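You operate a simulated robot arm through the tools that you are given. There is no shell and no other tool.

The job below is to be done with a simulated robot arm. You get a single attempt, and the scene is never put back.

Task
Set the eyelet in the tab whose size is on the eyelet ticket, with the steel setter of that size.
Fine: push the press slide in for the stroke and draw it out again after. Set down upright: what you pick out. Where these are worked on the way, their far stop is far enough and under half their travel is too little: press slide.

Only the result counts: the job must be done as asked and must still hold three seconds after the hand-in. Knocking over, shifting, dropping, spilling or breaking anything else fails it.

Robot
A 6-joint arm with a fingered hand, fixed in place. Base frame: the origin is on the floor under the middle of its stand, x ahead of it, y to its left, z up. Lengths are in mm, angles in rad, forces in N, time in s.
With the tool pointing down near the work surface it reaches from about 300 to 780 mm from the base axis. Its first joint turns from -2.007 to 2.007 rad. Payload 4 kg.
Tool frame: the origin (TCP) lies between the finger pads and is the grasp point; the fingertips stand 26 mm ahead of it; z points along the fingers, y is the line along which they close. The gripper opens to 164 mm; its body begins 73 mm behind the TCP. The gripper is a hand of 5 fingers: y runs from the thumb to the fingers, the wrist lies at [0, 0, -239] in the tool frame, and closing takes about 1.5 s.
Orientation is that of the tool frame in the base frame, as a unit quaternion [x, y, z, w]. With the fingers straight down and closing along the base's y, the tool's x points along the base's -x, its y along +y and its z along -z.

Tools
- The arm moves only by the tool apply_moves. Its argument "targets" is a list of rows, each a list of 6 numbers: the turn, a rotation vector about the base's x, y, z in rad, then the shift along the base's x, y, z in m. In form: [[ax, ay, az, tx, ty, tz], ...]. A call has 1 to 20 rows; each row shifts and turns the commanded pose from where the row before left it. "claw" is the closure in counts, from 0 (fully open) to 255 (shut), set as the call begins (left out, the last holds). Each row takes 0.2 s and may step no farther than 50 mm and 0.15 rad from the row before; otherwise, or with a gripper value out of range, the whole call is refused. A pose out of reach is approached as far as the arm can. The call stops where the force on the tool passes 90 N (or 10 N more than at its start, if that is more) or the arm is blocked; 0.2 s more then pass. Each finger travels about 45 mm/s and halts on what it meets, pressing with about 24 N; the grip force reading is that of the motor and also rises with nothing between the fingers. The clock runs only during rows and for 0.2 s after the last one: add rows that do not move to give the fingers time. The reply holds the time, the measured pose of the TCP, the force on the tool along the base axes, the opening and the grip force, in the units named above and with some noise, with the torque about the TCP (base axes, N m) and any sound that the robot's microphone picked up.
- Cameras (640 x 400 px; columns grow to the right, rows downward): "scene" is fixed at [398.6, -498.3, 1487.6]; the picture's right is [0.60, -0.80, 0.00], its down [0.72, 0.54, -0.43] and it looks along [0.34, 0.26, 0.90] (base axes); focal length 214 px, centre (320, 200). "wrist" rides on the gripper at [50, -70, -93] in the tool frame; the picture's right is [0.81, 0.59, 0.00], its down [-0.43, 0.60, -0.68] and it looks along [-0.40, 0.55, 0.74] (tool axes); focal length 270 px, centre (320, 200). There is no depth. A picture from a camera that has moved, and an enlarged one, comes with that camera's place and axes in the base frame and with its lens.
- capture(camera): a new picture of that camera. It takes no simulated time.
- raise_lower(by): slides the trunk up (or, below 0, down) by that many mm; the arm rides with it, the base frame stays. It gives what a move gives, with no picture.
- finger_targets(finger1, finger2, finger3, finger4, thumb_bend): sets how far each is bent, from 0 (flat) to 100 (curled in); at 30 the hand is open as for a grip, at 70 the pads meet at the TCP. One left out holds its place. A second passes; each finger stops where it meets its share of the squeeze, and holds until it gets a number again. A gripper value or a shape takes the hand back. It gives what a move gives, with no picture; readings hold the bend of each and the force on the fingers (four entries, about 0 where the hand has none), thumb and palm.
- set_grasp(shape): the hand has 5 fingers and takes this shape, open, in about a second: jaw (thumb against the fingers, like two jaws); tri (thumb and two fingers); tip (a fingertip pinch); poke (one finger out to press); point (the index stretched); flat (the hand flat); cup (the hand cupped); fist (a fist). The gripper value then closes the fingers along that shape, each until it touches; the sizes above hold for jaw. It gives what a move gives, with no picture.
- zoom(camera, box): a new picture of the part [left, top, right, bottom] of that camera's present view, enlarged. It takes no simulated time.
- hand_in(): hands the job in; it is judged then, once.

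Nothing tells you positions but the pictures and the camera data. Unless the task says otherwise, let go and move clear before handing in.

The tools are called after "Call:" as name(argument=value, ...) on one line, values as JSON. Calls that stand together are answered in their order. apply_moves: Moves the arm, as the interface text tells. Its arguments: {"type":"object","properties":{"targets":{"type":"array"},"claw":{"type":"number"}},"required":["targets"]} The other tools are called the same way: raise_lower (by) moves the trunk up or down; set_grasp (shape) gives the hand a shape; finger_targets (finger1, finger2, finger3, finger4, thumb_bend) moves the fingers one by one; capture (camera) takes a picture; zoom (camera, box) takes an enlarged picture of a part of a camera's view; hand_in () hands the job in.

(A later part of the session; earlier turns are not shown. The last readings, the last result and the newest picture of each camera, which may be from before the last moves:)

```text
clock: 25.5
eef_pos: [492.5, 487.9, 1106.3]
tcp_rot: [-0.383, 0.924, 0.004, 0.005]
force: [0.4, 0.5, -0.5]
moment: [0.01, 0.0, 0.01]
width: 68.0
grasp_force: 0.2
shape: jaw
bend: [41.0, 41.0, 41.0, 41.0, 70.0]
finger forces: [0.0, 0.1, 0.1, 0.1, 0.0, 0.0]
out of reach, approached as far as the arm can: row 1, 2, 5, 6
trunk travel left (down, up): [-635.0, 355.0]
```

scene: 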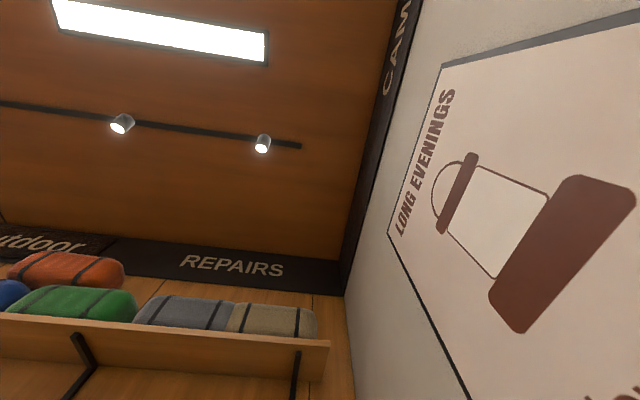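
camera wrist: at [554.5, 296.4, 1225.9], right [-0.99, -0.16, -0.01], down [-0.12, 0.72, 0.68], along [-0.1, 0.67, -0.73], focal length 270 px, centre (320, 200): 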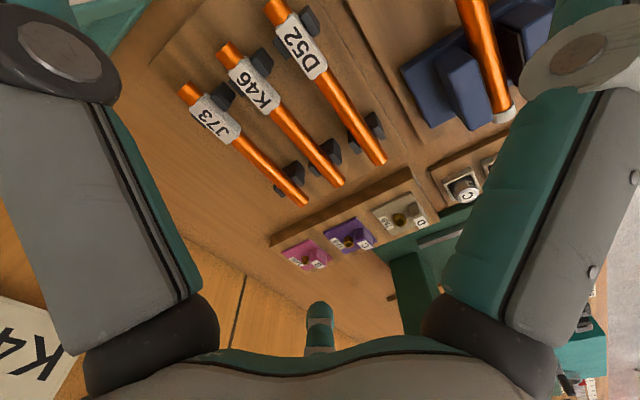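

Raising at this radius runs out of reach, so the shoulder is low and the trunk height matters. Tab B will need a raised trunk and a tilted hand. Next I'll move back toward the nest with the hand aligned to the bench and measure the slide and the setter.

Call:
apply_moves(targets=[[0, 0, 0, -0.045, -0.011, 0], [0, 0, 0, -0.045, -0.011, 0], [0, 0, 0, -0.045, -0.011, 0], [0, 0, 0, -0.045, -0.011, 0], [0, 0, 0, -0.045, -0.011, 0], [0, 0, 0, -0.045, -0.011, 0], [0, 0, 0, -0.042, -0.012, 0], [0, 0, 0, 0, 0, 0]], claw=0)

Call:
finger_targets(finger1=0, finger2=0, finger3=0, finger4=0, thumb_bend=0)

Call:
capture(camera="wrist")

```text
clock: 27.3
eef_pos: [175.4, 407.9, 1104.1]
tcp_rot: [-0.381, 0.924, 0.0, 0.0]
force: [-1.2, -0.2, 0.1]
moment: [0.0, 0.04, 0.04]
width: 163.8
grasp_force: 0.2
shape: jaw
bend: [30.0, 30.0, 30.0, 30.0, 30.0]
finger forces: [0.0, 0.0, 0.0, 0.0, 0.0, 0.1]
trunk travel left (down, up): [-635.0, 355.0]
```

```text
clock: 28.3
eef_pos: [177.1, 406.9, 1103.8]
tcp_rot: [-0.383, 0.924, 0.001, 0.0]
force: [-0.6, -0.7, -0.4]
moment: [0.01, 0.0, 0.0]
width: 123.6
grasp_force: 0.0
shape: fingers
bend: [1.0, 1.0, 1.0, 1.0, 0.0]
finger forces: [0.1, 0.0, 0.0, 0.1, 0.1, 0.0]
trunk travel left (down, up): [-635.0, 355.0]
```

```text
taken
camera wrist: at [190.2, 322.2, 1198.1], right [-0.99, -0.16, 0.0], down [-0.11, 0.73, 0.68], along [-0.11, 0.67, -0.74], focal length 270 px, centre (320, 200)
```

wrist: 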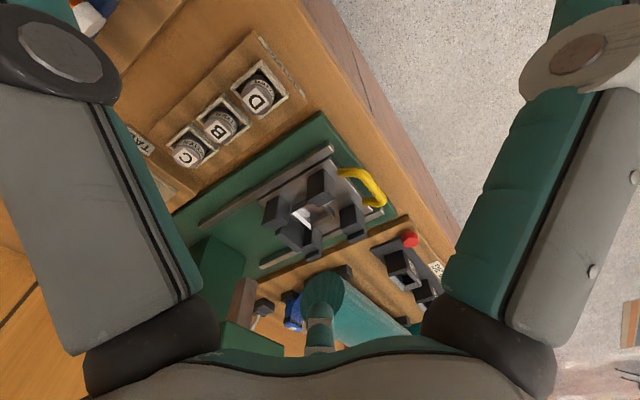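

Call:
zoom(camera="wrist", box=[255, 150, 400, 275])

Call:
zoom(camera="wrist", box=[160, 60, 300, 175])

Call:
zoom(camera="wrist", box=[195, 110, 245, 150])

Call:
zoom(camera="wrist", box=[170, 210, 350, 360])

```text
3.20 times, centred on (328, 212) of wrist
camera zoom: at [190.2, 322.2, 1198.1], right [-0.99, -0.16, 0.0], down [-0.11, 0.73, 0.68], along [-0.11, 0.67, -0.74], focal length 865 px, centre (296, 160)
```

zoom: 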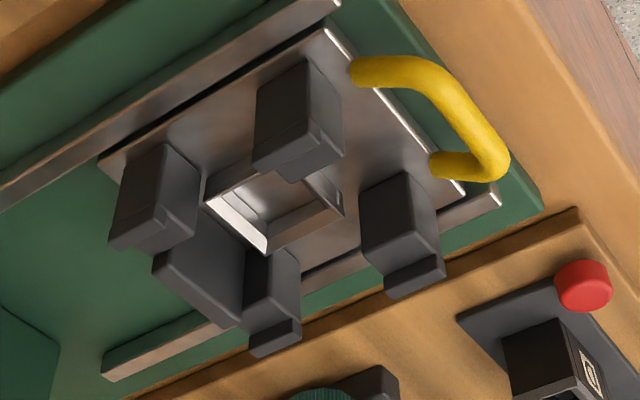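

```text
3.48 times, centred on (230, 118) of wrist
camera zoom: at [190.2, 322.2, 1198.1], right [-0.99, -0.16, 0.0], down [-0.11, 0.73, 0.68], along [-0.11, 0.67, -0.74], focal length 940 px, centre (633, 487)
```

zoom: 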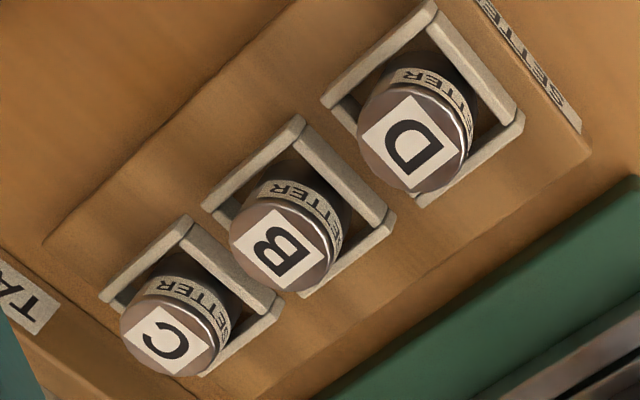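

```text
10.00 times, centred on (220, 130) of wrist
camera zoom: at [190.2, 322.2, 1198.1], right [-0.99, -0.16, 0.0], down [-0.11, 0.73, 0.68], along [-0.11, 0.67, -0.74], focal length 2703 px, centre (1320, 900)
```

zoom: 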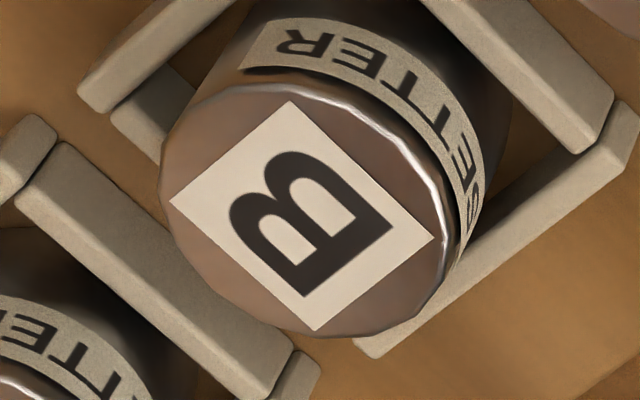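

```text
2.67 times, centred on (260, 285) of wrist
camera zoom: at [190.2, 322.2, 1198.1], right [-0.99, -0.16, 0.0], down [-0.11, 0.73, 0.68], along [-0.11, 0.67, -0.74], focal length 721 px, centre (480, -27)
```

zoom: 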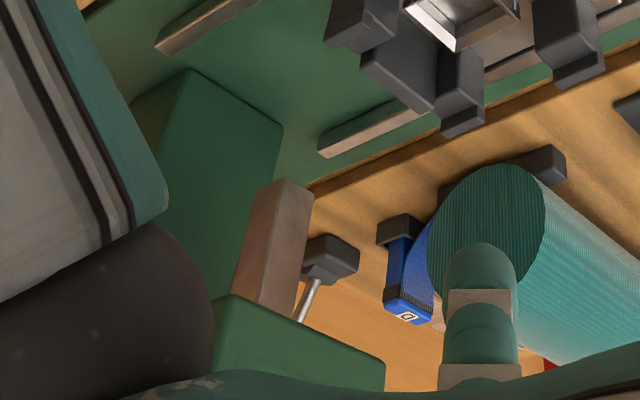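

Call:
zoom(camera="wrist", box=[295, 155, 345, 195])

Call:
zoom(camera="wrist", box=[325, 195, 375, 235])

Call:
zoom(camera="wrist", box=[260, 185, 340, 250])

Call:
zoom(camera="wrist", box=[270, 210, 330, 265])

```text
10.00 times, centred on (320, 175) of wrist
camera zoom: at [190.2, 322.2, 1198.1], right [-0.99, -0.16, 0.0], down [-0.11, 0.73, 0.68], along [-0.11, 0.67, -0.74], focal length 2703 px, centre (320, 450)
```

zoom: 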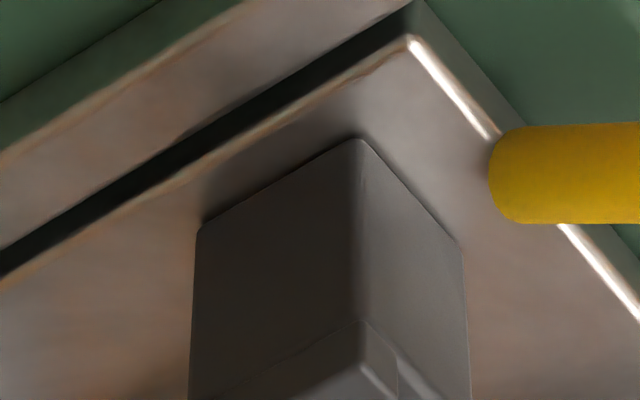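

```text
10.00 times, centred on (350, 215) of wrist
camera zoom: at [190.2, 322.2, 1198.1], right [-0.99, -0.16, 0.0], down [-0.11, 0.73, 0.68], along [-0.11, 0.67, -0.74], focal length 2703 px, centre (20, 50)
```

zoom: 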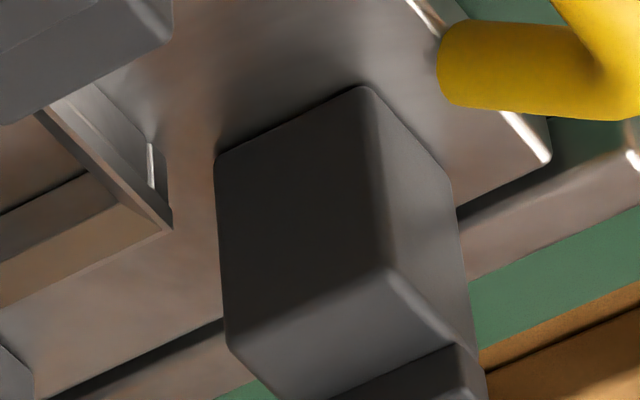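

```text
6.15 times, centred on (300, 218) of wrist
camera zoom: at [190.2, 322.2, 1198.1], right [-0.99, -0.16, 0.0], down [-0.11, 0.73, 0.68], along [-0.11, 0.67, -0.74], focal length 1663 px, centre (443, 92)
```

zoom: 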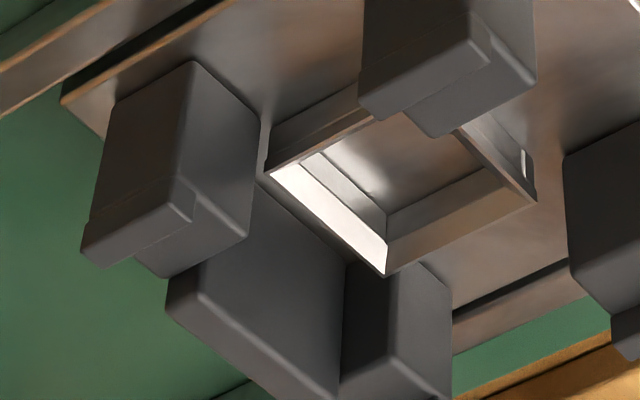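

```text
7.27 times, centred on (300, 238) of wrist
camera zoom: at [190.2, 322.2, 1198.1], right [-0.99, -0.16, 0.0], down [-0.11, 0.73, 0.68], along [-0.11, 0.67, -0.74], focal length 1966 px, centre (466, -73)
```

zoom: 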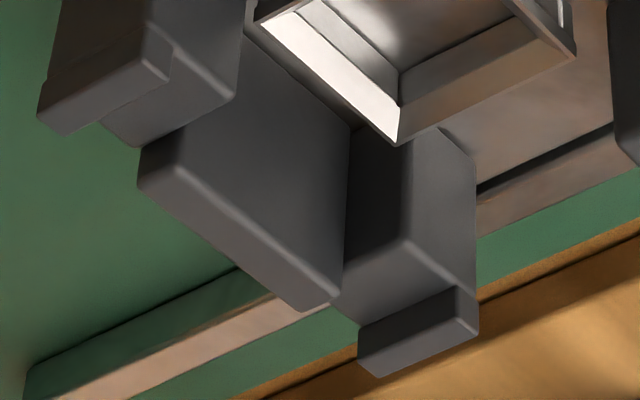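

Call:
apply_moves(targets=[[0, 0, 0, -0.04, 0.016, 0], [0, 0, 0, -0.037, 0.016, 0], [0, 0, 0, 0, 0, 0], [0, 0, 0, 0, 0, 0]])

Call:
capture(camera="wrist")

Call:
zoom(camera="wrist", box=[190, 130, 320, 250])

```text
clock: 29.3
eef_pos: [101.7, 439.9, 1104.7]
tcp_rot: [-0.383, 0.924, 0.001, -0.001]
force: [-0.2, 0.2, -0.1]
moment: [0.0, 0.03, -0.01]
width: 123.7
grasp_force: 0.0
shape: fingers
bend: [1.0, 1.0, 1.0, 1.0, 0.0]
finger forces: [0.1, 0.1, 0.0, 0.1, 0.0, 0.0]
trunk travel left (down, up): [-635.0, 355.0]
```

```text
taken
camera wrist: at [113.6, 354.7, 1198.9], right [-0.99, -0.16, 0.0], down [-0.11, 0.73, 0.68], along [-0.11, 0.67, -0.74], focal length 270 px, centre (320, 200)
```

wrist: 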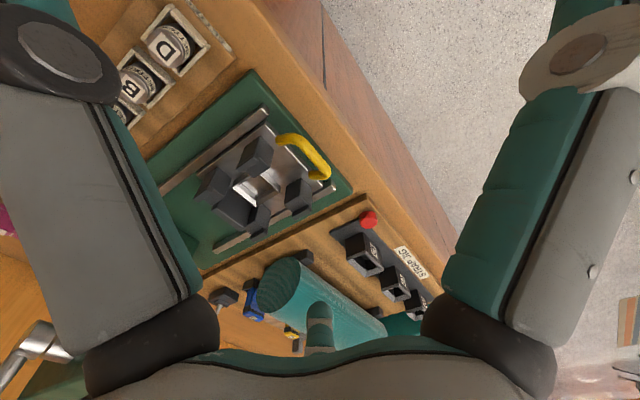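

```text
3.33 times, centred on (255, 190) of wrist
camera zoom: at [113.6, 354.7, 1198.9], right [-0.99, -0.16, 0.0], down [-0.11, 0.73, 0.68], along [-0.11, 0.67, -0.74], focal length 901 px, centre (537, 233)
```

zoom: 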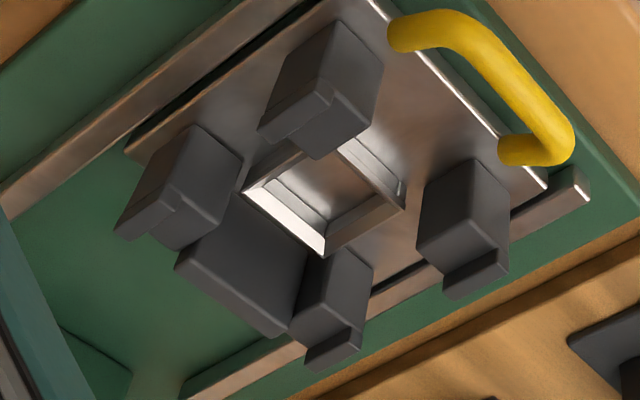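

Call:
zoom(camera="wrist", box=[210, 130, 290, 190])

Call:
zoom(camera="wrist", box=[210, 180, 300, 245])

Call:
zoom(camera="wrist", box=[230, 130, 350, 220])

Call:
zoom(camera="wrist", box=[110, 50, 190, 110])

```text
6.67 times, centred on (250, 160) of wrist
camera zoom: at [113.6, 354.7, 1198.9], right [-0.99, -0.16, 0.0], down [-0.11, 0.73, 0.68], along [-0.11, 0.67, -0.74], focal length 1802 px, centre (787, 467)
```

zoom: 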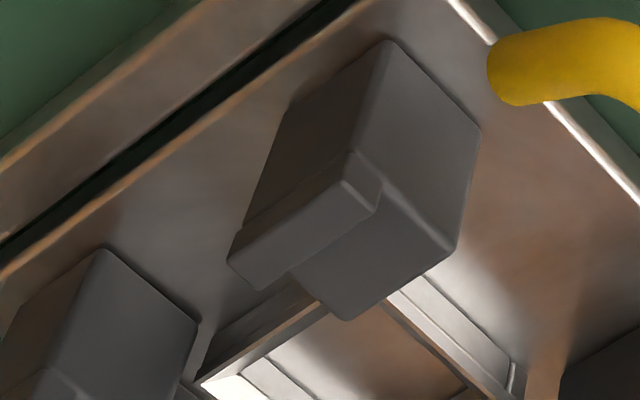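

```text
6.15 times, centred on (255, 212) of wrist
camera zoom: at [113.6, 354.7, 1198.9], right [-0.99, -0.16, 0.0], down [-0.11, 0.73, 0.68], along [-0.11, 0.67, -0.74], focal length 1663 px, centre (720, 123)
```

zoom: 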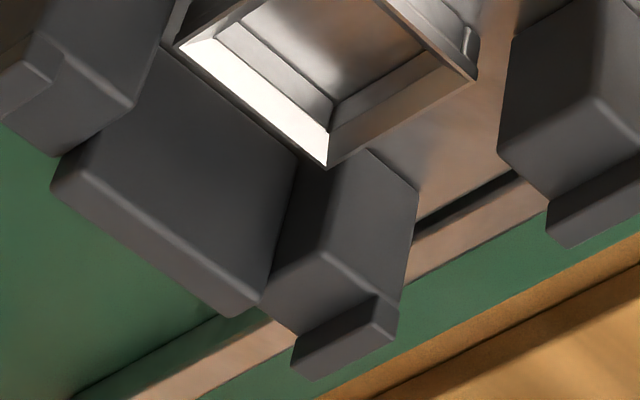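

```text
4.44 times, centred on (290, 175) of wrist
camera zoom: at [113.6, 354.7, 1198.9], right [-0.99, -0.16, 0.0], down [-0.11, 0.73, 0.68], along [-0.11, 0.67, -0.74], focal length 1201 px, centre (453, 311)
```

zoom: 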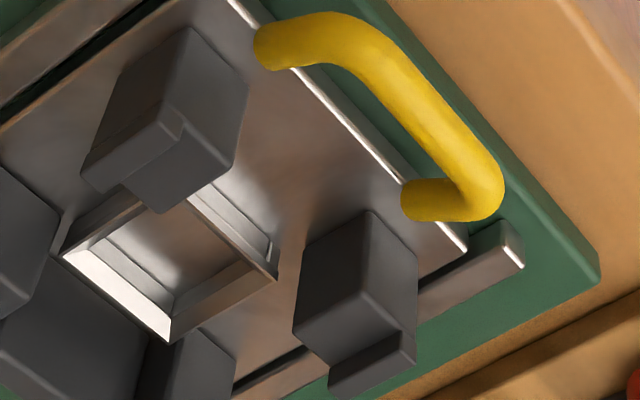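

```text
6.67 times, centred on (150, 80) of wrist
camera zoom: at [113.6, 354.7, 1198.9], right [-0.99, -0.16, 0.0], down [-0.11, 0.73, 0.68], along [-0.11, 0.67, -0.74], focal length 1802 px, centre (1453, 1000)
```

zoom: 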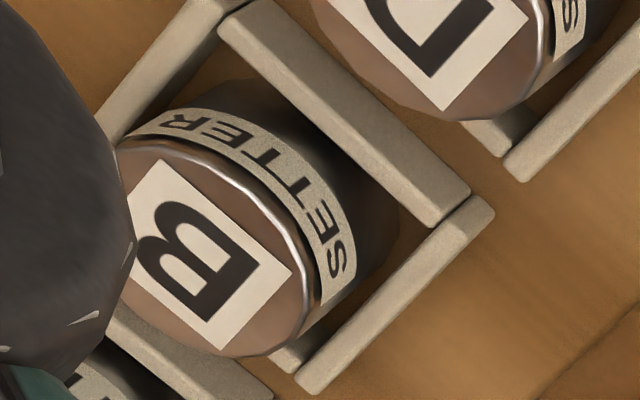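

The posts carry the tab plate at about z=964, with lips on the outer sides and a stop at the back. The setter, about 31 mm across, belongs in the central well at f≈523, r≈-301. The gaps between posts are narrow, so I'll measure the pinch geometry of my fingers in free air.

Call:
set_grasp(shape="tip")

Call:
apply_moves(targets=[[0, 0, 0, 0, 0, 0.04], [0, 0, 0, 0, 0, 0], [0, 0, 0, 0, 0, 0], [0, 0, 0, 0, 0, 0], [0, 0, 0, 0, 0, 0], [0, 0, 0, 0, 0, 0], [0, 0, 0, 0, 0, 0], [0, 0, 0, 0, 0, 0]], claw=205)

Call:
zoom(camera="wrist", box=[220, 80, 460, 280])

Call:
capture(camera="wrist")

```text
clock: 30.2
eef_pos: [100.4, 440.3, 1106.6]
tcp_rot: [-0.383, 0.924, 0.0, 0.0]
force: [-0.7, 0.0, 0.0]
moment: [-0.03, -0.01, 0.01]
width: 163.9
grasp_force: 0.1
shape: tip
bend: [14.0, 30.0, 30.0, 14.0, 30.0]
finger forces: [0.0, 0.1, 0.0, 0.0, 0.0, 0.1]
trunk travel left (down, up): [-635.0, 355.0]
```

```text
clock: 32.0
eef_pos: [102.0, 442.3, 1145.7]
tcp_rot: [-0.382, 0.924, 0.002, -0.001]
force: [0.1, 0.0, -0.2]
moment: [0.01, -0.01, -0.03]
width: 32.8
grasp_force: 0.1
shape: tip
bend: [14.0, 54.0, 54.0, 14.0, 70.0]
finger forces: [0.0, 0.1, 0.0, 0.0, 0.1, 0.1]
trunk travel left (down, up): [-635.0, 355.0]
```

```text
2.00 times, centred on (340, 180) of wrist
camera zoom: at [115.4, 356.7, 1238.7], right [-0.99, -0.16, 0.0], down [-0.11, 0.73, 0.68], along [-0.11, 0.67, -0.73], focal length 541 px, centre (280, 240)
```

zoom: 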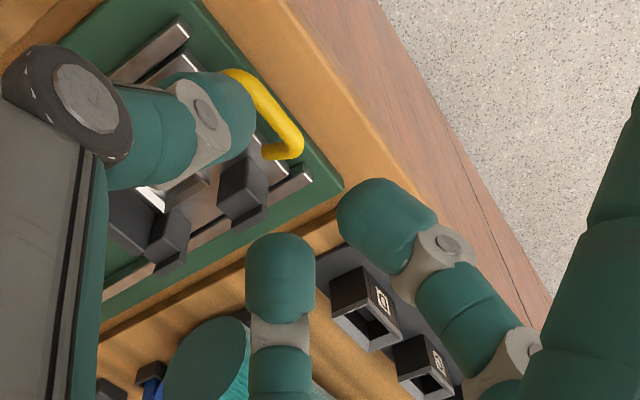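

```text
taken
camera wrist: at [115.4, 356.7, 1238.7], right [-0.99, -0.16, 0.0], down [-0.11, 0.73, 0.68], along [-0.11, 0.67, -0.73], focal length 270 px, centre (320, 200)
```

wrist: 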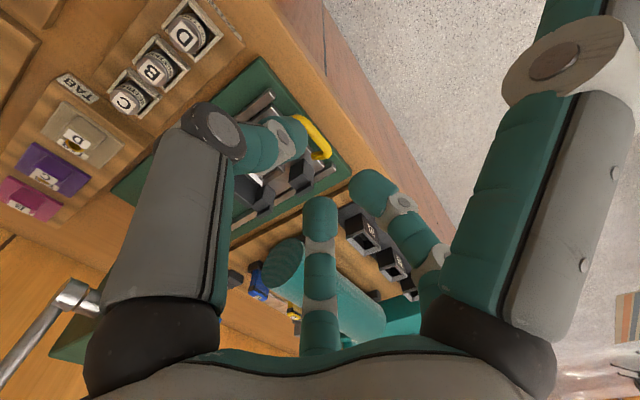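

The hand turns out to be five fingers set evenly around the axis, so idle fingers can foul neighbouring parts. I'll test in free air whether fingers 1 and 4 can be curled away while the thumb and fingers 2 and 3 do the gripping.

Call:
finger_targets(finger1=100, finger4=100, finger2=30, finger3=30, thumb_bend=30)

Call:
capture(camera="wrist")

Call:
finger_targets(finger2=50, finger3=50, thumb_bend=50)

Call:
capture(camera="wrist")

```text
clock: 33.0
eef_pos: [102.2, 442.1, 1146.6]
tcp_rot: [-0.382, 0.924, 0.001, 0.0]
force: [0.2, -0.7, -0.6]
moment: [0.0, 0.0, 0.0]
width: 76.3
grasp_force: 0.0
shape: fingers
bend: [74.0, 30.0, 30.0, 74.0, 30.0]
finger forces: [0.1, 0.1, 0.0, 0.0, 0.1, 0.0]
trunk travel left (down, up): [-635.0, 355.0]
```

```text
taken
camera wrist: at [115.4, 356.7, 1238.7], right [-0.99, -0.16, 0.0], down [-0.11, 0.73, 0.68], along [-0.11, 0.67, -0.74], focal length 270 px, centre (320, 200)
```

wrist: 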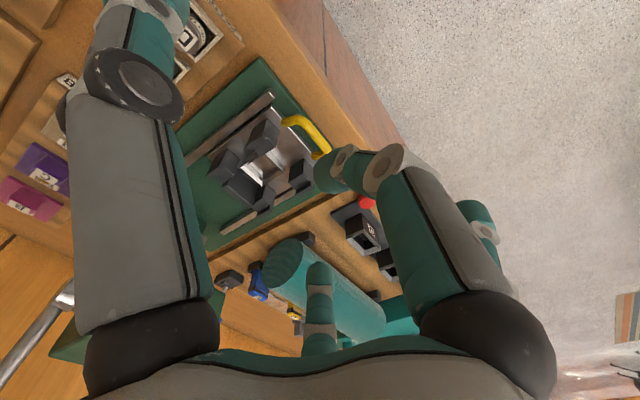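

```text
clock: 34.0
eef_pos: [102.9, 442.2, 1145.3]
tcp_rot: [-0.383, 0.924, 0.001, 0.0]
force: [-0.5, -0.1, -0.4]
moment: [0.0, 0.0, -0.03]
width: 37.1
grasp_force: 0.0
shape: fingers
bend: [74.0, 50.0, 50.0, 74.0, 50.0]
finger forces: [0.0, 0.0, 0.0, 0.0, 0.0, 0.0]
trunk travel left (down, up): [-635.0, 355.0]
```

```text
taken
camera wrist: at [115.4, 356.7, 1238.7], right [-0.99, -0.16, 0.0], down [-0.11, 0.73, 0.68], along [-0.11, 0.67, -0.73], focal length 270 px, centre (320, 200)
```

wrist: 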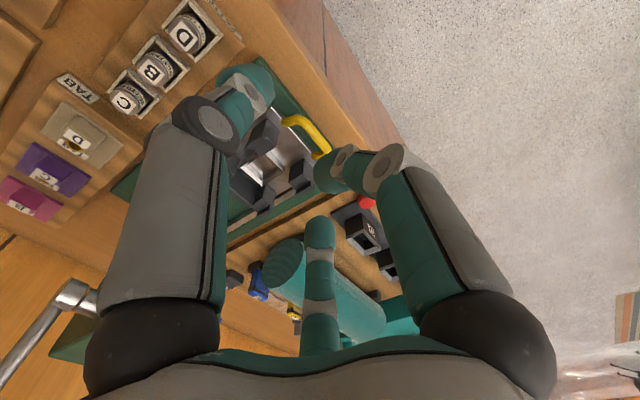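

Call:
finger_targets(finger1=100, finger4=100)

Call:
capture(camera="wrist")

Call:
finger_targets(finger2=57, finger3=57, thumb_bend=57)

Call:
capture(camera="wrist")

Call:
zoom(camera="wrist", box=[200, 60, 440, 260])

```text
clock: 35.0
eef_pos: [103.3, 441.9, 1145.7]
tcp_rot: [-0.382, 0.924, 0.0, -0.001]
force: [0.0, -0.9, -0.1]
moment: [-0.04, 0.0, 0.01]
width: 37.5
grasp_force: 0.1
shape: fingers
bend: [75.0, 50.0, 50.0, 75.0, 50.0]
finger forces: [0.1, 0.0, 0.0, 0.0, 0.0, 0.0]
trunk travel left (down, up): [-635.0, 355.0]
```

```text
taken
camera wrist: at [115.4, 356.7, 1238.7], right [-0.99, -0.16, 0.0], down [-0.11, 0.73, 0.68], along [-0.11, 0.67, -0.74], focal length 270 px, centre (320, 200)
```

wrist: 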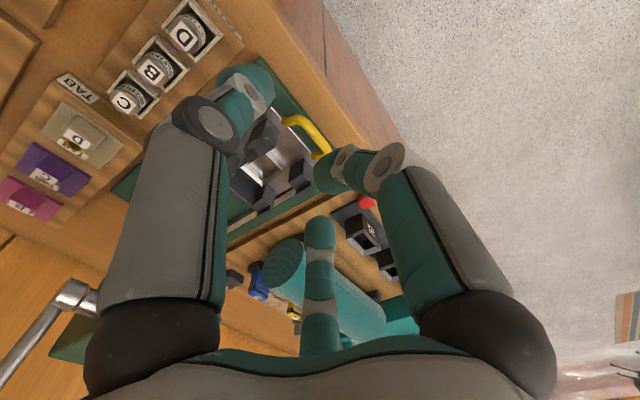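

```text
clock: 36.0
eef_pos: [103.0, 441.2, 1145.6]
tcp_rot: [-0.383, 0.924, 0.0, 0.0]
force: [-0.3, -0.7, -1.2]
moment: [-0.01, -0.01, -0.02]
width: 25.2
grasp_force: 0.0
shape: fingers
bend: [75.0, 56.0, 56.0, 75.0, 56.0]
finger forces: [0.1, 0.0, 0.0, 0.0, 0.1, 0.0]
trunk travel left (down, up): [-635.0, 355.0]
```

```text
taken
camera wrist: at [115.4, 356.7, 1238.7], right [-0.99, -0.16, 0.0], down [-0.11, 0.73, 0.68], along [-0.11, 0.67, -0.74], focal length 270 px, centre (320, 200)
```

wrist: 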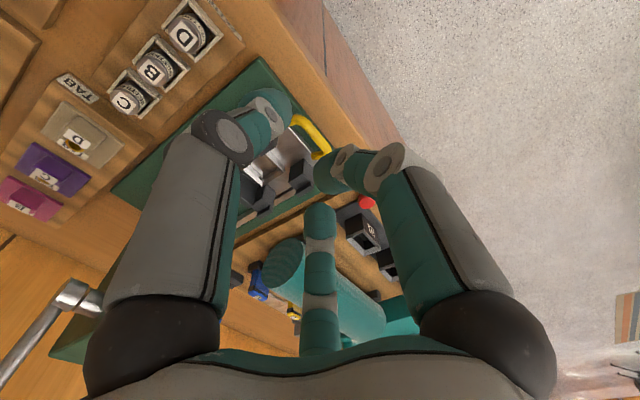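

```text
2.00 times, centred on (320, 160) of wrist
camera zoom: at [115.4, 356.7, 1238.7], right [-0.99, -0.16, 0.0], down [-0.11, 0.73, 0.68], along [-0.11, 0.67, -0.74], focal length 541 px, centre (320, 280)
```

zoom: 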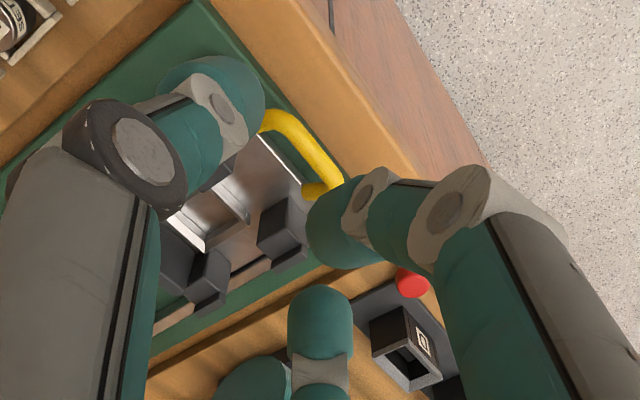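

Idle fingers only bend as far as the centre, so they must stay open. I'll grip setter B with the thumb and fingers 2 and 3, keeping 1 and 4 at the open setting. I take the setter to be at (273, 476) with its top at z≈943, so I'll hover above it and check the alignment first.

Call:
finger_targets(finger1=30, finger4=30, finger2=45, finger3=45, thumb_bend=45)

Call:
apply_moves(targets=[[0, 0, 0, 0.043, 0.0085, 0], [0, 0, 0, 0.043, 0.0085, 0], [0, 0, 0, 0.043, 0.0085, 0], [0, 0, 0, 0.0415, 0.0085, 0], [0, 0, 0, 0, 0, -0.046], [0, 0, 0, 0, 0, -0.045], [0, 0, 0, 0, 0, -0.045], [0, 0, 0, 0, 0, 0], [0, 0, 0, 0, 0, 0]])

Call:
capture(camera="wrist")

Call:
zoom(camera="wrist", box=[220, 60, 420, 220])

```text
clock: 37.0
eef_pos: [102.0, 441.4, 1146.2]
tcp_rot: [-0.383, 0.924, 0.0, 0.001]
force: [-0.5, -0.4, 0.6]
moment: [-0.01, 0.03, 0.02]
width: 76.2
grasp_force: 0.0
shape: fingers
bend: [30.0, 45.0, 45.0, 30.0, 45.0]
finger forces: [0.0, 0.0, 0.0, 0.1, 0.0, 0.0]
trunk travel left (down, up): [-635.0, 355.0]
```

```text
clock: 39.0
eef_pos: [269.6, 477.1, 1010.7]
tcp_rot: [-0.382, 0.924, -0.001, 0.001]
force: [-0.3, 0.3, 0.3]
moment: [0.0, 0.0, -0.02]
width: 76.0
grasp_force: 0.2
shape: fingers
bend: [30.0, 45.0, 45.0, 30.0, 45.0]
finger forces: [0.1, 0.0, 0.0, 0.0, 0.1, 0.0]
trunk travel left (down, up): [-635.0, 355.0]
```

```text
taken
camera wrist: at [283.6, 391.5, 1103.5], right [-0.99, -0.16, 0.0], down [-0.11, 0.73, 0.68], along [-0.11, 0.67, -0.74], focal length 270 px, centre (320, 200)
```

wrist: 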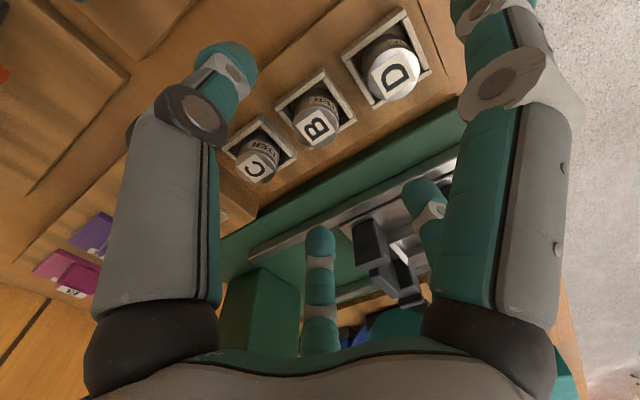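

```text
2.50 times, centred on (320, 140) of wrist
camera zoom: at [283.6, 391.5, 1103.5], right [-0.99, -0.16, 0.0], down [-0.11, 0.73, 0.68], along [-0.11, 0.67, -0.74], focal length 676 px, centre (320, 350)
```

zoom: 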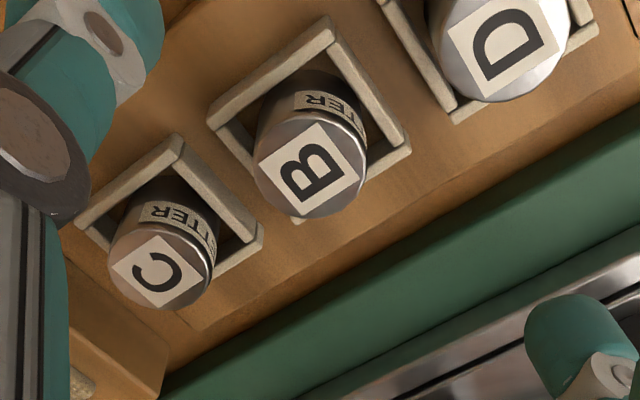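

The setter sits within about 4 mm of where I am aiming. I'll make the correction and lower to z≈948, just above the socket rim.

Call:
apply_moves(targets=[[0, 0, 0, 0.0033, -0.0015, 0], [0, 0, 0, 0, 0, -0.025], [0, 0, 0, 0, 0, -0.02], [0, 0, 0, 0, 0, -0.01], [0, 0, 0, 0, 0, -0.007], [0, 0, 0, 0, 0, 0]])

Call:
capture(camera="wrist")

Call:
zoom(camera="wrist", box=[220, 100, 420, 260])

```text
clock: 40.4
eef_pos: [273.9, 476.3, 949.3]
tcp_rot: [-0.382, 0.924, 0.0, 0.0]
force: [-0.5, -0.6, 0.5]
moment: [-0.01, -0.01, -0.01]
width: 76.4
grasp_force: 0.1
shape: fingers
bend: [30.0, 45.0, 45.0, 30.0, 45.0]
finger forces: [0.0, 0.0, 0.0, 0.0, 0.0, 0.0]
trunk travel left (down, up): [-635.0, 355.0]
```

```text
taken
camera wrist: at [286.8, 391.0, 1041.1], right [-0.99, -0.16, 0.0], down [-0.11, 0.73, 0.68], along [-0.11, 0.67, -0.74], focal length 270 px, centre (320, 200)
```

wrist: 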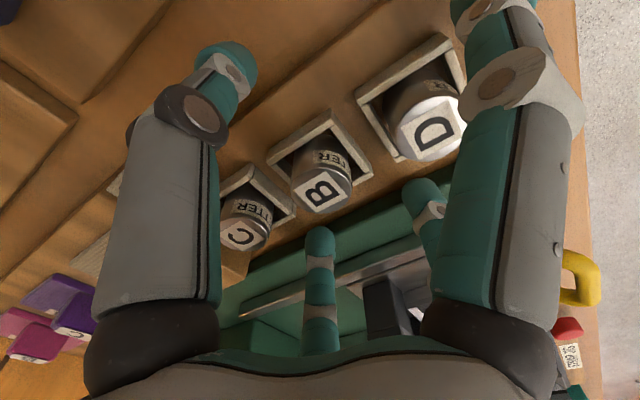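

```text
2.50 times, centred on (320, 180) of wrist
camera zoom: at [286.8, 391.0, 1041.1], right [-0.99, -0.16, 0.0], down [-0.11, 0.73, 0.68], along [-0.11, 0.67, -0.74], focal length 676 px, centre (320, 250)
```

zoom: 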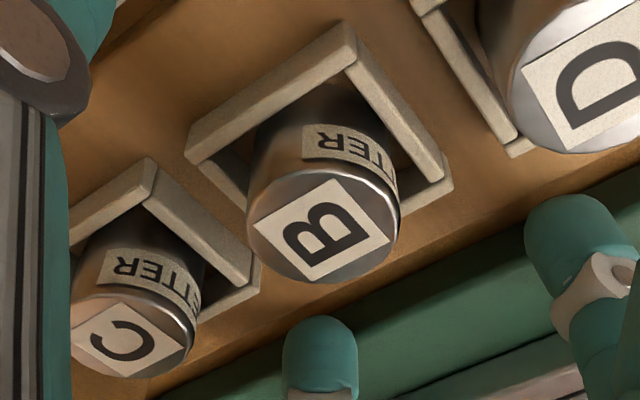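

The setter's top is right at my grasp point. Now I close the thumb and fingers 2 and 3 on it.

Call:
finger_targets(finger2=70, finger3=70, thumb_bend=70)

Call:
capture(camera="wrist")

Call:
zoom(camera="wrist", box=[220, 100, 420, 260])

```text
clock: 41.4
eef_pos: [274.6, 477.2, 948.3]
tcp_rot: [-0.383, 0.924, 0.0, 0.0]
force: [-0.1, 0.4, -0.3]
moment: [0.0, -0.02, 0.01]
width: 70.7
grasp_force: 14.1
shape: fingers
bend: [30.0, 59.0, 59.0, 30.0, 62.0]
finger forces: [0.1, 7.0, 7.0, 0.0, 13.7, 0.0]
trunk travel left (down, up): [-635.0, 355.0]
```

```text
taken
camera wrist: at [286.9, 391.0, 1041.3], right [-0.99, -0.16, 0.0], down [-0.11, 0.73, 0.68], along [-0.11, 0.67, -0.74], focal length 270 px, centre (320, 200)
```

wrist: 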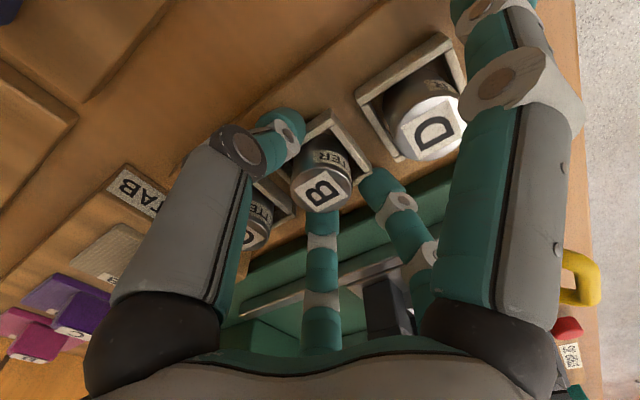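

```text
2.50 times, centred on (320, 180) of wrist
camera zoom: at [286.9, 391.0, 1041.3], right [-0.99, -0.16, 0.0], down [-0.11, 0.73, 0.68], along [-0.11, 0.67, -0.74], focal length 676 px, centre (320, 250)
```

zoom: 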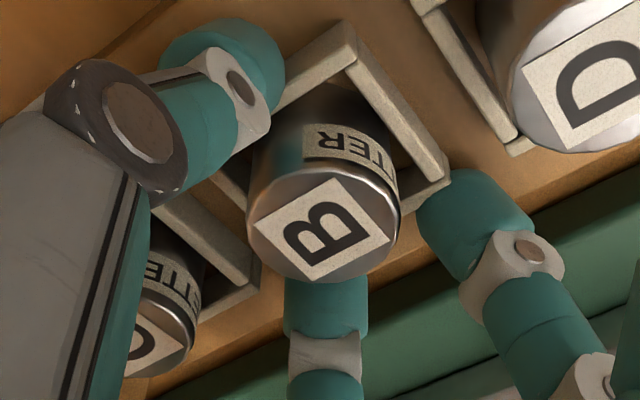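

All three fingers are on setter B with balanced forces (7, 7 and 13.7 N). I'll lift gently and check that it comes along.

Call:
apply_moves(targets=[[0, 0, 0, 0, 0, 0.005], [0, 0, 0, 0, 0, 0.01], [0, 0, 0, 0, 0, 0.015], [0, 0, 0, 0, 0, 0.02], [0, 0, 0, 0, 0, 0.02], [0, 0, 0, 0, 0, 0]])

Call:
capture(camera="wrist")

Call:
zoom(camera="wrist", box=[220, 100, 420, 260])

```text
clock: 42.8
eef_pos: [274.8, 476.5, 1018.6]
tcp_rot: [-0.383, 0.924, 0.0, 0.0]
force: [-0.3, 0.4, -1.1]
moment: [-0.02, 0.01, 0.02]
width: 71.0
grasp_force: 6.7
shape: fingers
bend: [30.0, 62.0, 62.0, 30.0, 66.0]
finger forces: [0.0, 3.8, 2.7, 0.0, 6.2, 0.0]
trunk travel left (down, up): [-635.0, 355.0]
```

```text
taken
camera wrist: at [287.8, 390.6, 1111.8], right [-0.99, -0.16, 0.0], down [-0.11, 0.73, 0.68], along [-0.11, 0.67, -0.74], focal length 270 px, centre (320, 200)
```

wrist: 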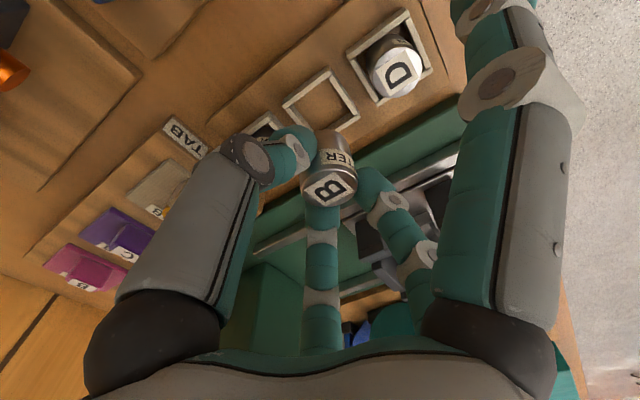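

```text
2.50 times, centred on (320, 180) of wrist
camera zoom: at [287.8, 390.6, 1111.8], right [-0.99, -0.16, 0.0], down [-0.11, 0.73, 0.68], along [-0.11, 0.67, -0.74], focal length 676 px, centre (320, 250)
```

zoom: 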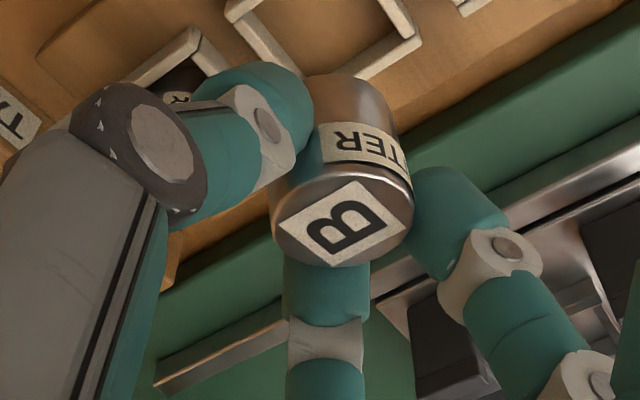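

The setter came out but has tilted and slipped a little in the grip. I'll look closely before carrying it any further.

Call:
zoom(camera="wrist", box=[280, 110, 370, 220])

Call:
apply_moves(targets=[[0, 0, 0, 0, 0, 0]])

Call:
zoom(camera="wrist", box=[280, 110, 370, 220])

```text
3.64 times, centred on (325, 165) of wrist
camera zoom: at [287.8, 390.6, 1111.8], right [-0.99, -0.16, 0.0], down [-0.11, 0.73, 0.68], along [-0.11, 0.67, -0.74], focal length 983 px, centre (302, 327)
```

zoom: 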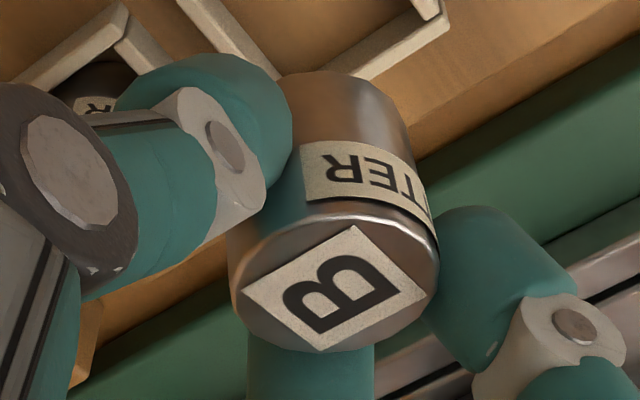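

```text
clock: 43.2
eef_pos: [275.9, 475.1, 1018.4]
tcp_rot: [-0.382, 0.924, -0.001, 0.0]
force: [0.1, -0.1, -1.1]
moment: [-0.03, 0.0, 0.03]
width: 71.0
grasp_force: 6.4
shape: fingers
bend: [30.0, 62.0, 62.0, 30.0, 66.0]
finger forces: [0.1, 3.8, 2.7, 0.0, 6.2, 0.0]
trunk travel left (down, up): [-635.0, 355.0]
```

```text
3.64 times, centred on (325, 165) of wrist
camera zoom: at [287.7, 390.5, 1111.5], right [-0.99, -0.16, 0.0], down [-0.11, 0.73, 0.68], along [-0.11, 0.67, -0.74], focal length 983 px, centre (302, 327)
```

zoom: 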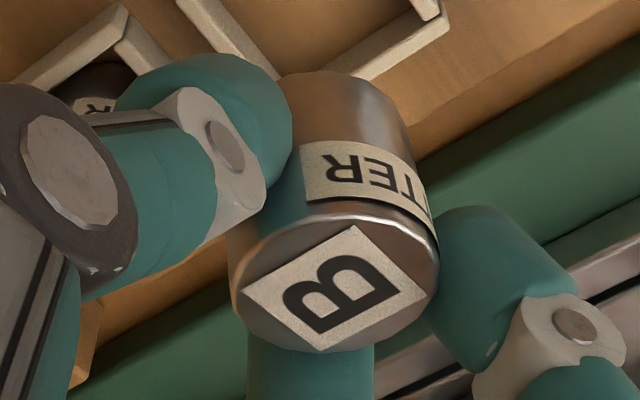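

The setter is held steadily but leans about 10° and has slid 5 mm. I'd rather put it back in its socket and take a firmer, more centred grip than risk carrying it like this. I'll lower it back slowly.

Call:
apply_moves(targets=[[0, 0, 0, -0.0013, 0.0035, 0], [0, 0, 0, 0, 0, -0.015], [0, 0, 0, 0, 0, -0.015], [0, 0, 0, 0, 0, -0.012], [0, 0, 0, 0, 0, 0]])

Call:
zoom(camera="wrist", box=[250, 100, 390, 230])

```text
clock: 44.4
eef_pos: [272.8, 477.7, 975.2]
tcp_rot: [-0.382, 0.924, 0.001, 0.0]
force: [0.1, 0.2, -1.2]
moment: [0.02, -0.01, 0.03]
width: 71.1
grasp_force: 7.0
shape: fingers
bend: [30.0, 62.0, 62.0, 30.0, 66.0]
finger forces: [0.1, 3.8, 2.8, 0.1, 6.3, 0.0]
trunk travel left (down, up): [-635.0, 355.0]
```

```text
3.08 times, centred on (320, 165) of wrist
camera zoom: at [285.9, 392.9, 1069.2], right [-0.99, -0.16, 0.0], down [-0.11, 0.73, 0.68], along [-0.11, 0.67, -0.73], focal length 832 px, centre (320, 308)
```

zoom: 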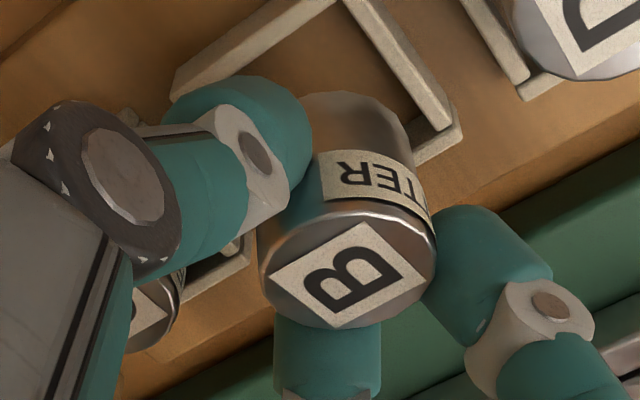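

Call:
apply_moves(targets=[[0, 0, 0, 0, 0, -0.004], [0, 0, 0, 0, 0, -0.004], [0, 0, 0, 0, 0, -0.003], [0, 0, 0, 0, 0, -0.003], [0, 0, 0, 0, 0, 0]])

Call:
zoom(camera="wrist", box=[250, 100, 390, 230])

```text
clock: 45.6
eef_pos: [273.9, 480.2, 961.6]
tcp_rot: [-0.383, 0.924, 0.001, 0.001]
force: [0.6, -0.7, 6.0]
moment: [0.03, 0.05, 0.02]
width: 71.2
grasp_force: 7.8
shape: fingers
bend: [30.0, 62.0, 63.0, 30.0, 66.0]
finger forces: [0.1, 4.6, 3.2, 0.1, 7.4, 0.0]
trunk travel left (down, up): [-635.0, 355.0]
```

```text
3.08 times, centred on (320, 165) of wrist
camera zoom: at [285.6, 394.0, 1055.3], right [-0.99, -0.16, 0.0], down [-0.11, 0.73, 0.68], along [-0.11, 0.67, -0.73], focal length 832 px, centre (320, 308)
```

zoom: 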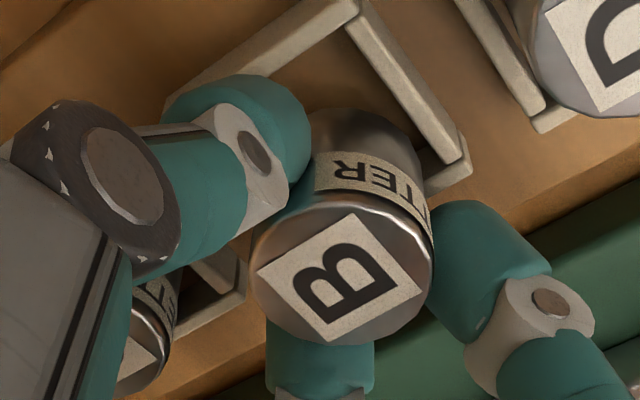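

Call:
apply_moves(targets=[[0, 0, 0, 0, 0, -0.002], [0, 0, 0, 0, 0, -0.002], [0, 0, 0, 0, 0, 0]])

Call:
capture(camera="wrist")

Call:
zoom(camera="wrist", box=[250, 100, 390, 230])

```text
clock: 46.4
eef_pos: [273.0, 478.5, 957.0]
tcp_rot: [-0.383, 0.924, 0.002, 0.001]
force: [2.9, -2.1, 8.1]
moment: [0.04, 0.02, -0.03]
width: 71.4
grasp_force: 8.8
shape: fingers
bend: [30.0, 62.0, 63.0, 30.0, 66.0]
finger forces: [0.1, 5.2, 3.5, 0.0, 9.3, 0.0]
trunk travel left (down, up): [-635.0, 355.0]
```

```text
taken
camera wrist: at [286.2, 393.4, 1050.9], right [-0.99, -0.16, 0.0], down [-0.11, 0.73, 0.68], along [-0.11, 0.67, -0.73], focal length 270 px, centre (320, 200)
```

wrist: 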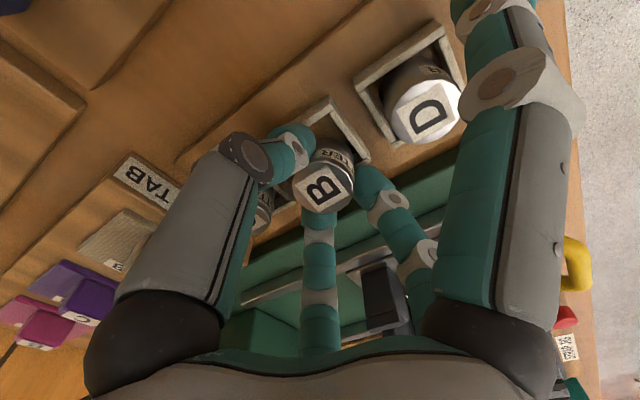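

```text
3.08 times, centred on (320, 165) of wrist
camera zoom: at [286.2, 393.4, 1050.9], right [-0.99, -0.16, 0.0], down [-0.11, 0.73, 0.68], along [-0.11, 0.67, -0.73], focal length 832 px, centre (320, 308)
```

zoom: 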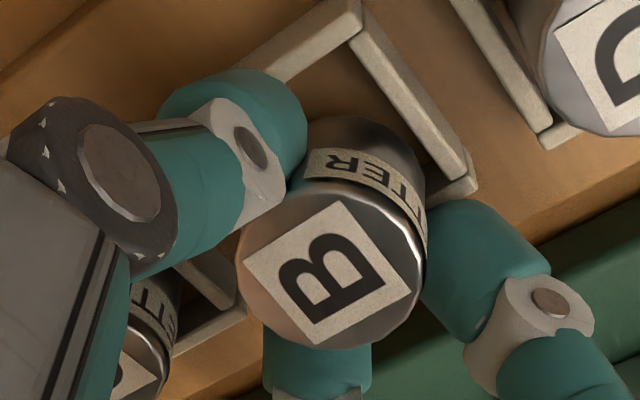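

The setter's left bottom edge has caught on the socket wall. I'll raise it slightly, check its pose, and shift it toward the right before lowering again.

Call:
apply_moves(targets=[[0, 0, 0, 0, 0, 0.004], [0, 0, 0, 0, 0, 0.006], [0, 0, 0, 0.0035, -0.0035, 0.0], [0, 0, 0, 0, 0, 0]])

Call:
zoom(camera="wrist", box=[250, 100, 390, 230])

```text
clock: 47.4
eef_pos: [276.8, 474.6, 968.3]
tcp_rot: [-0.383, 0.924, 0.0, 0.0]
force: [-0.2, 0.5, -1.8]
moment: [-0.02, 0.01, 0.01]
width: 71.4
grasp_force: 6.6
shape: fingers
bend: [30.0, 62.0, 63.0, 30.0, 66.0]
finger forces: [0.0, 4.4, 2.9, 0.0, 6.4, 0.0]
trunk travel left (down, up): [-635.0, 355.0]
```

```text
3.08 times, centred on (320, 165) of wrist
camera zoom: at [289.6, 390.1, 1061.0], right [-0.99, -0.16, 0.0], down [-0.11, 0.73, 0.68], along [-0.11, 0.67, -0.74], focal length 832 px, centre (320, 308)
```

zoom: 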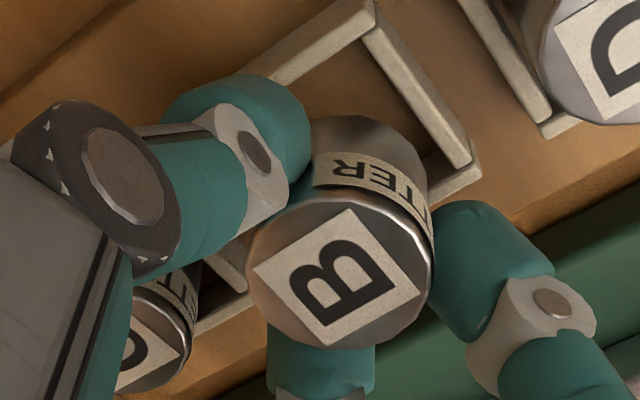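

Call:
apply_moves(targets=[[0, 0, 0, 0.001, 0.0005, -0.004], [0, 0, 0, 0, 0, -0.004], [0, 0, 0, 0, 0, -0.003], [0, 0, 0, 0, 0, -0.003], [0, 0, 0, 0, 0, 0]])

Call:
zoom(camera="wrist", box=[250, 100, 390, 230])

```text
clock: 48.6
eef_pos: [276.5, 476.5, 956.5]
tcp_rot: [-0.382, 0.924, 0.002, 0.001]
force: [-1.9, 0.5, 25.8]
moment: [0.21, 0.61, 0.02]
width: 70.8
grasp_force: 19.1
shape: fingers
bend: [30.0, 61.0, 63.0, 30.0, 66.0]
finger forces: [0.0, 23.6, 5.8, 0.0, 9.3, 0.0]
trunk travel left (down, up): [-635.0, 355.0]
```

```text
3.08 times, centred on (320, 165) of wrist
camera zoom: at [289.3, 390.4, 1048.8], right [-0.99, -0.16, 0.0], down [-0.12, 0.72, 0.68], along [-0.1, 0.67, -0.73], focal length 832 px, centre (320, 308)
```

zoom: 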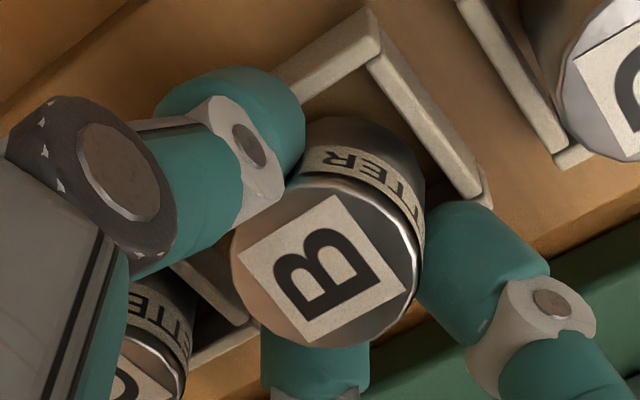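

Call:
apply_moves(targets=[[0, 0, 0, 0, 0, 0.004], [0, 0, 0, 0, 0, 0.006], [0, 0, 0, 0, 0, 0.006], [0, 0, 0, 0, 0, 0]])

Call:
zoom(camera="wrist", box=[250, 100, 390, 230])

Call:
zoom(camera="wrist", box=[270, 100, 370, 170])

```text
clock: 49.6
eef_pos: [277.8, 474.8, 969.7]
tcp_rot: [-0.383, 0.924, -0.001, 0.0]
force: [-0.3, -0.1, -0.9]
moment: [-0.01, -0.01, 0.01]
width: 71.2
grasp_force: 7.0
shape: fingers
bend: [30.0, 61.0, 63.0, 30.0, 66.0]
finger forces: [0.0, 4.1, 2.9, 0.0, 6.2, 0.1]
trunk travel left (down, up): [-635.0, 355.0]
```

```text
3.08 times, centred on (320, 165) of wrist
camera zoom: at [290.5, 390.3, 1062.1], right [-0.99, -0.16, 0.0], down [-0.11, 0.73, 0.68], along [-0.11, 0.67, -0.74], focal length 832 px, centre (320, 308)
```

zoom: 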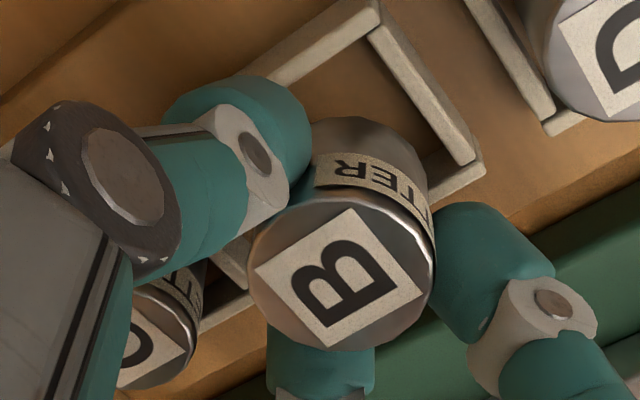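

```text
5.71 times, centred on (320, 135) of wrist
camera zoom: at [290.5, 390.3, 1062.1], right [-0.99, -0.16, 0.0], down [-0.11, 0.73, 0.68], along [-0.11, 0.67, -0.74], focal length 1544 px, centre (320, 571)
```

zoom: 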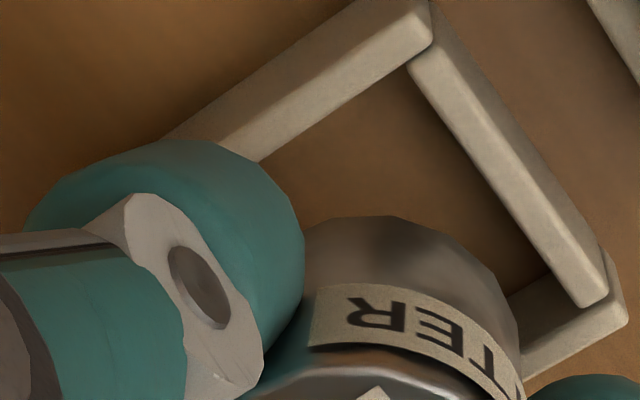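

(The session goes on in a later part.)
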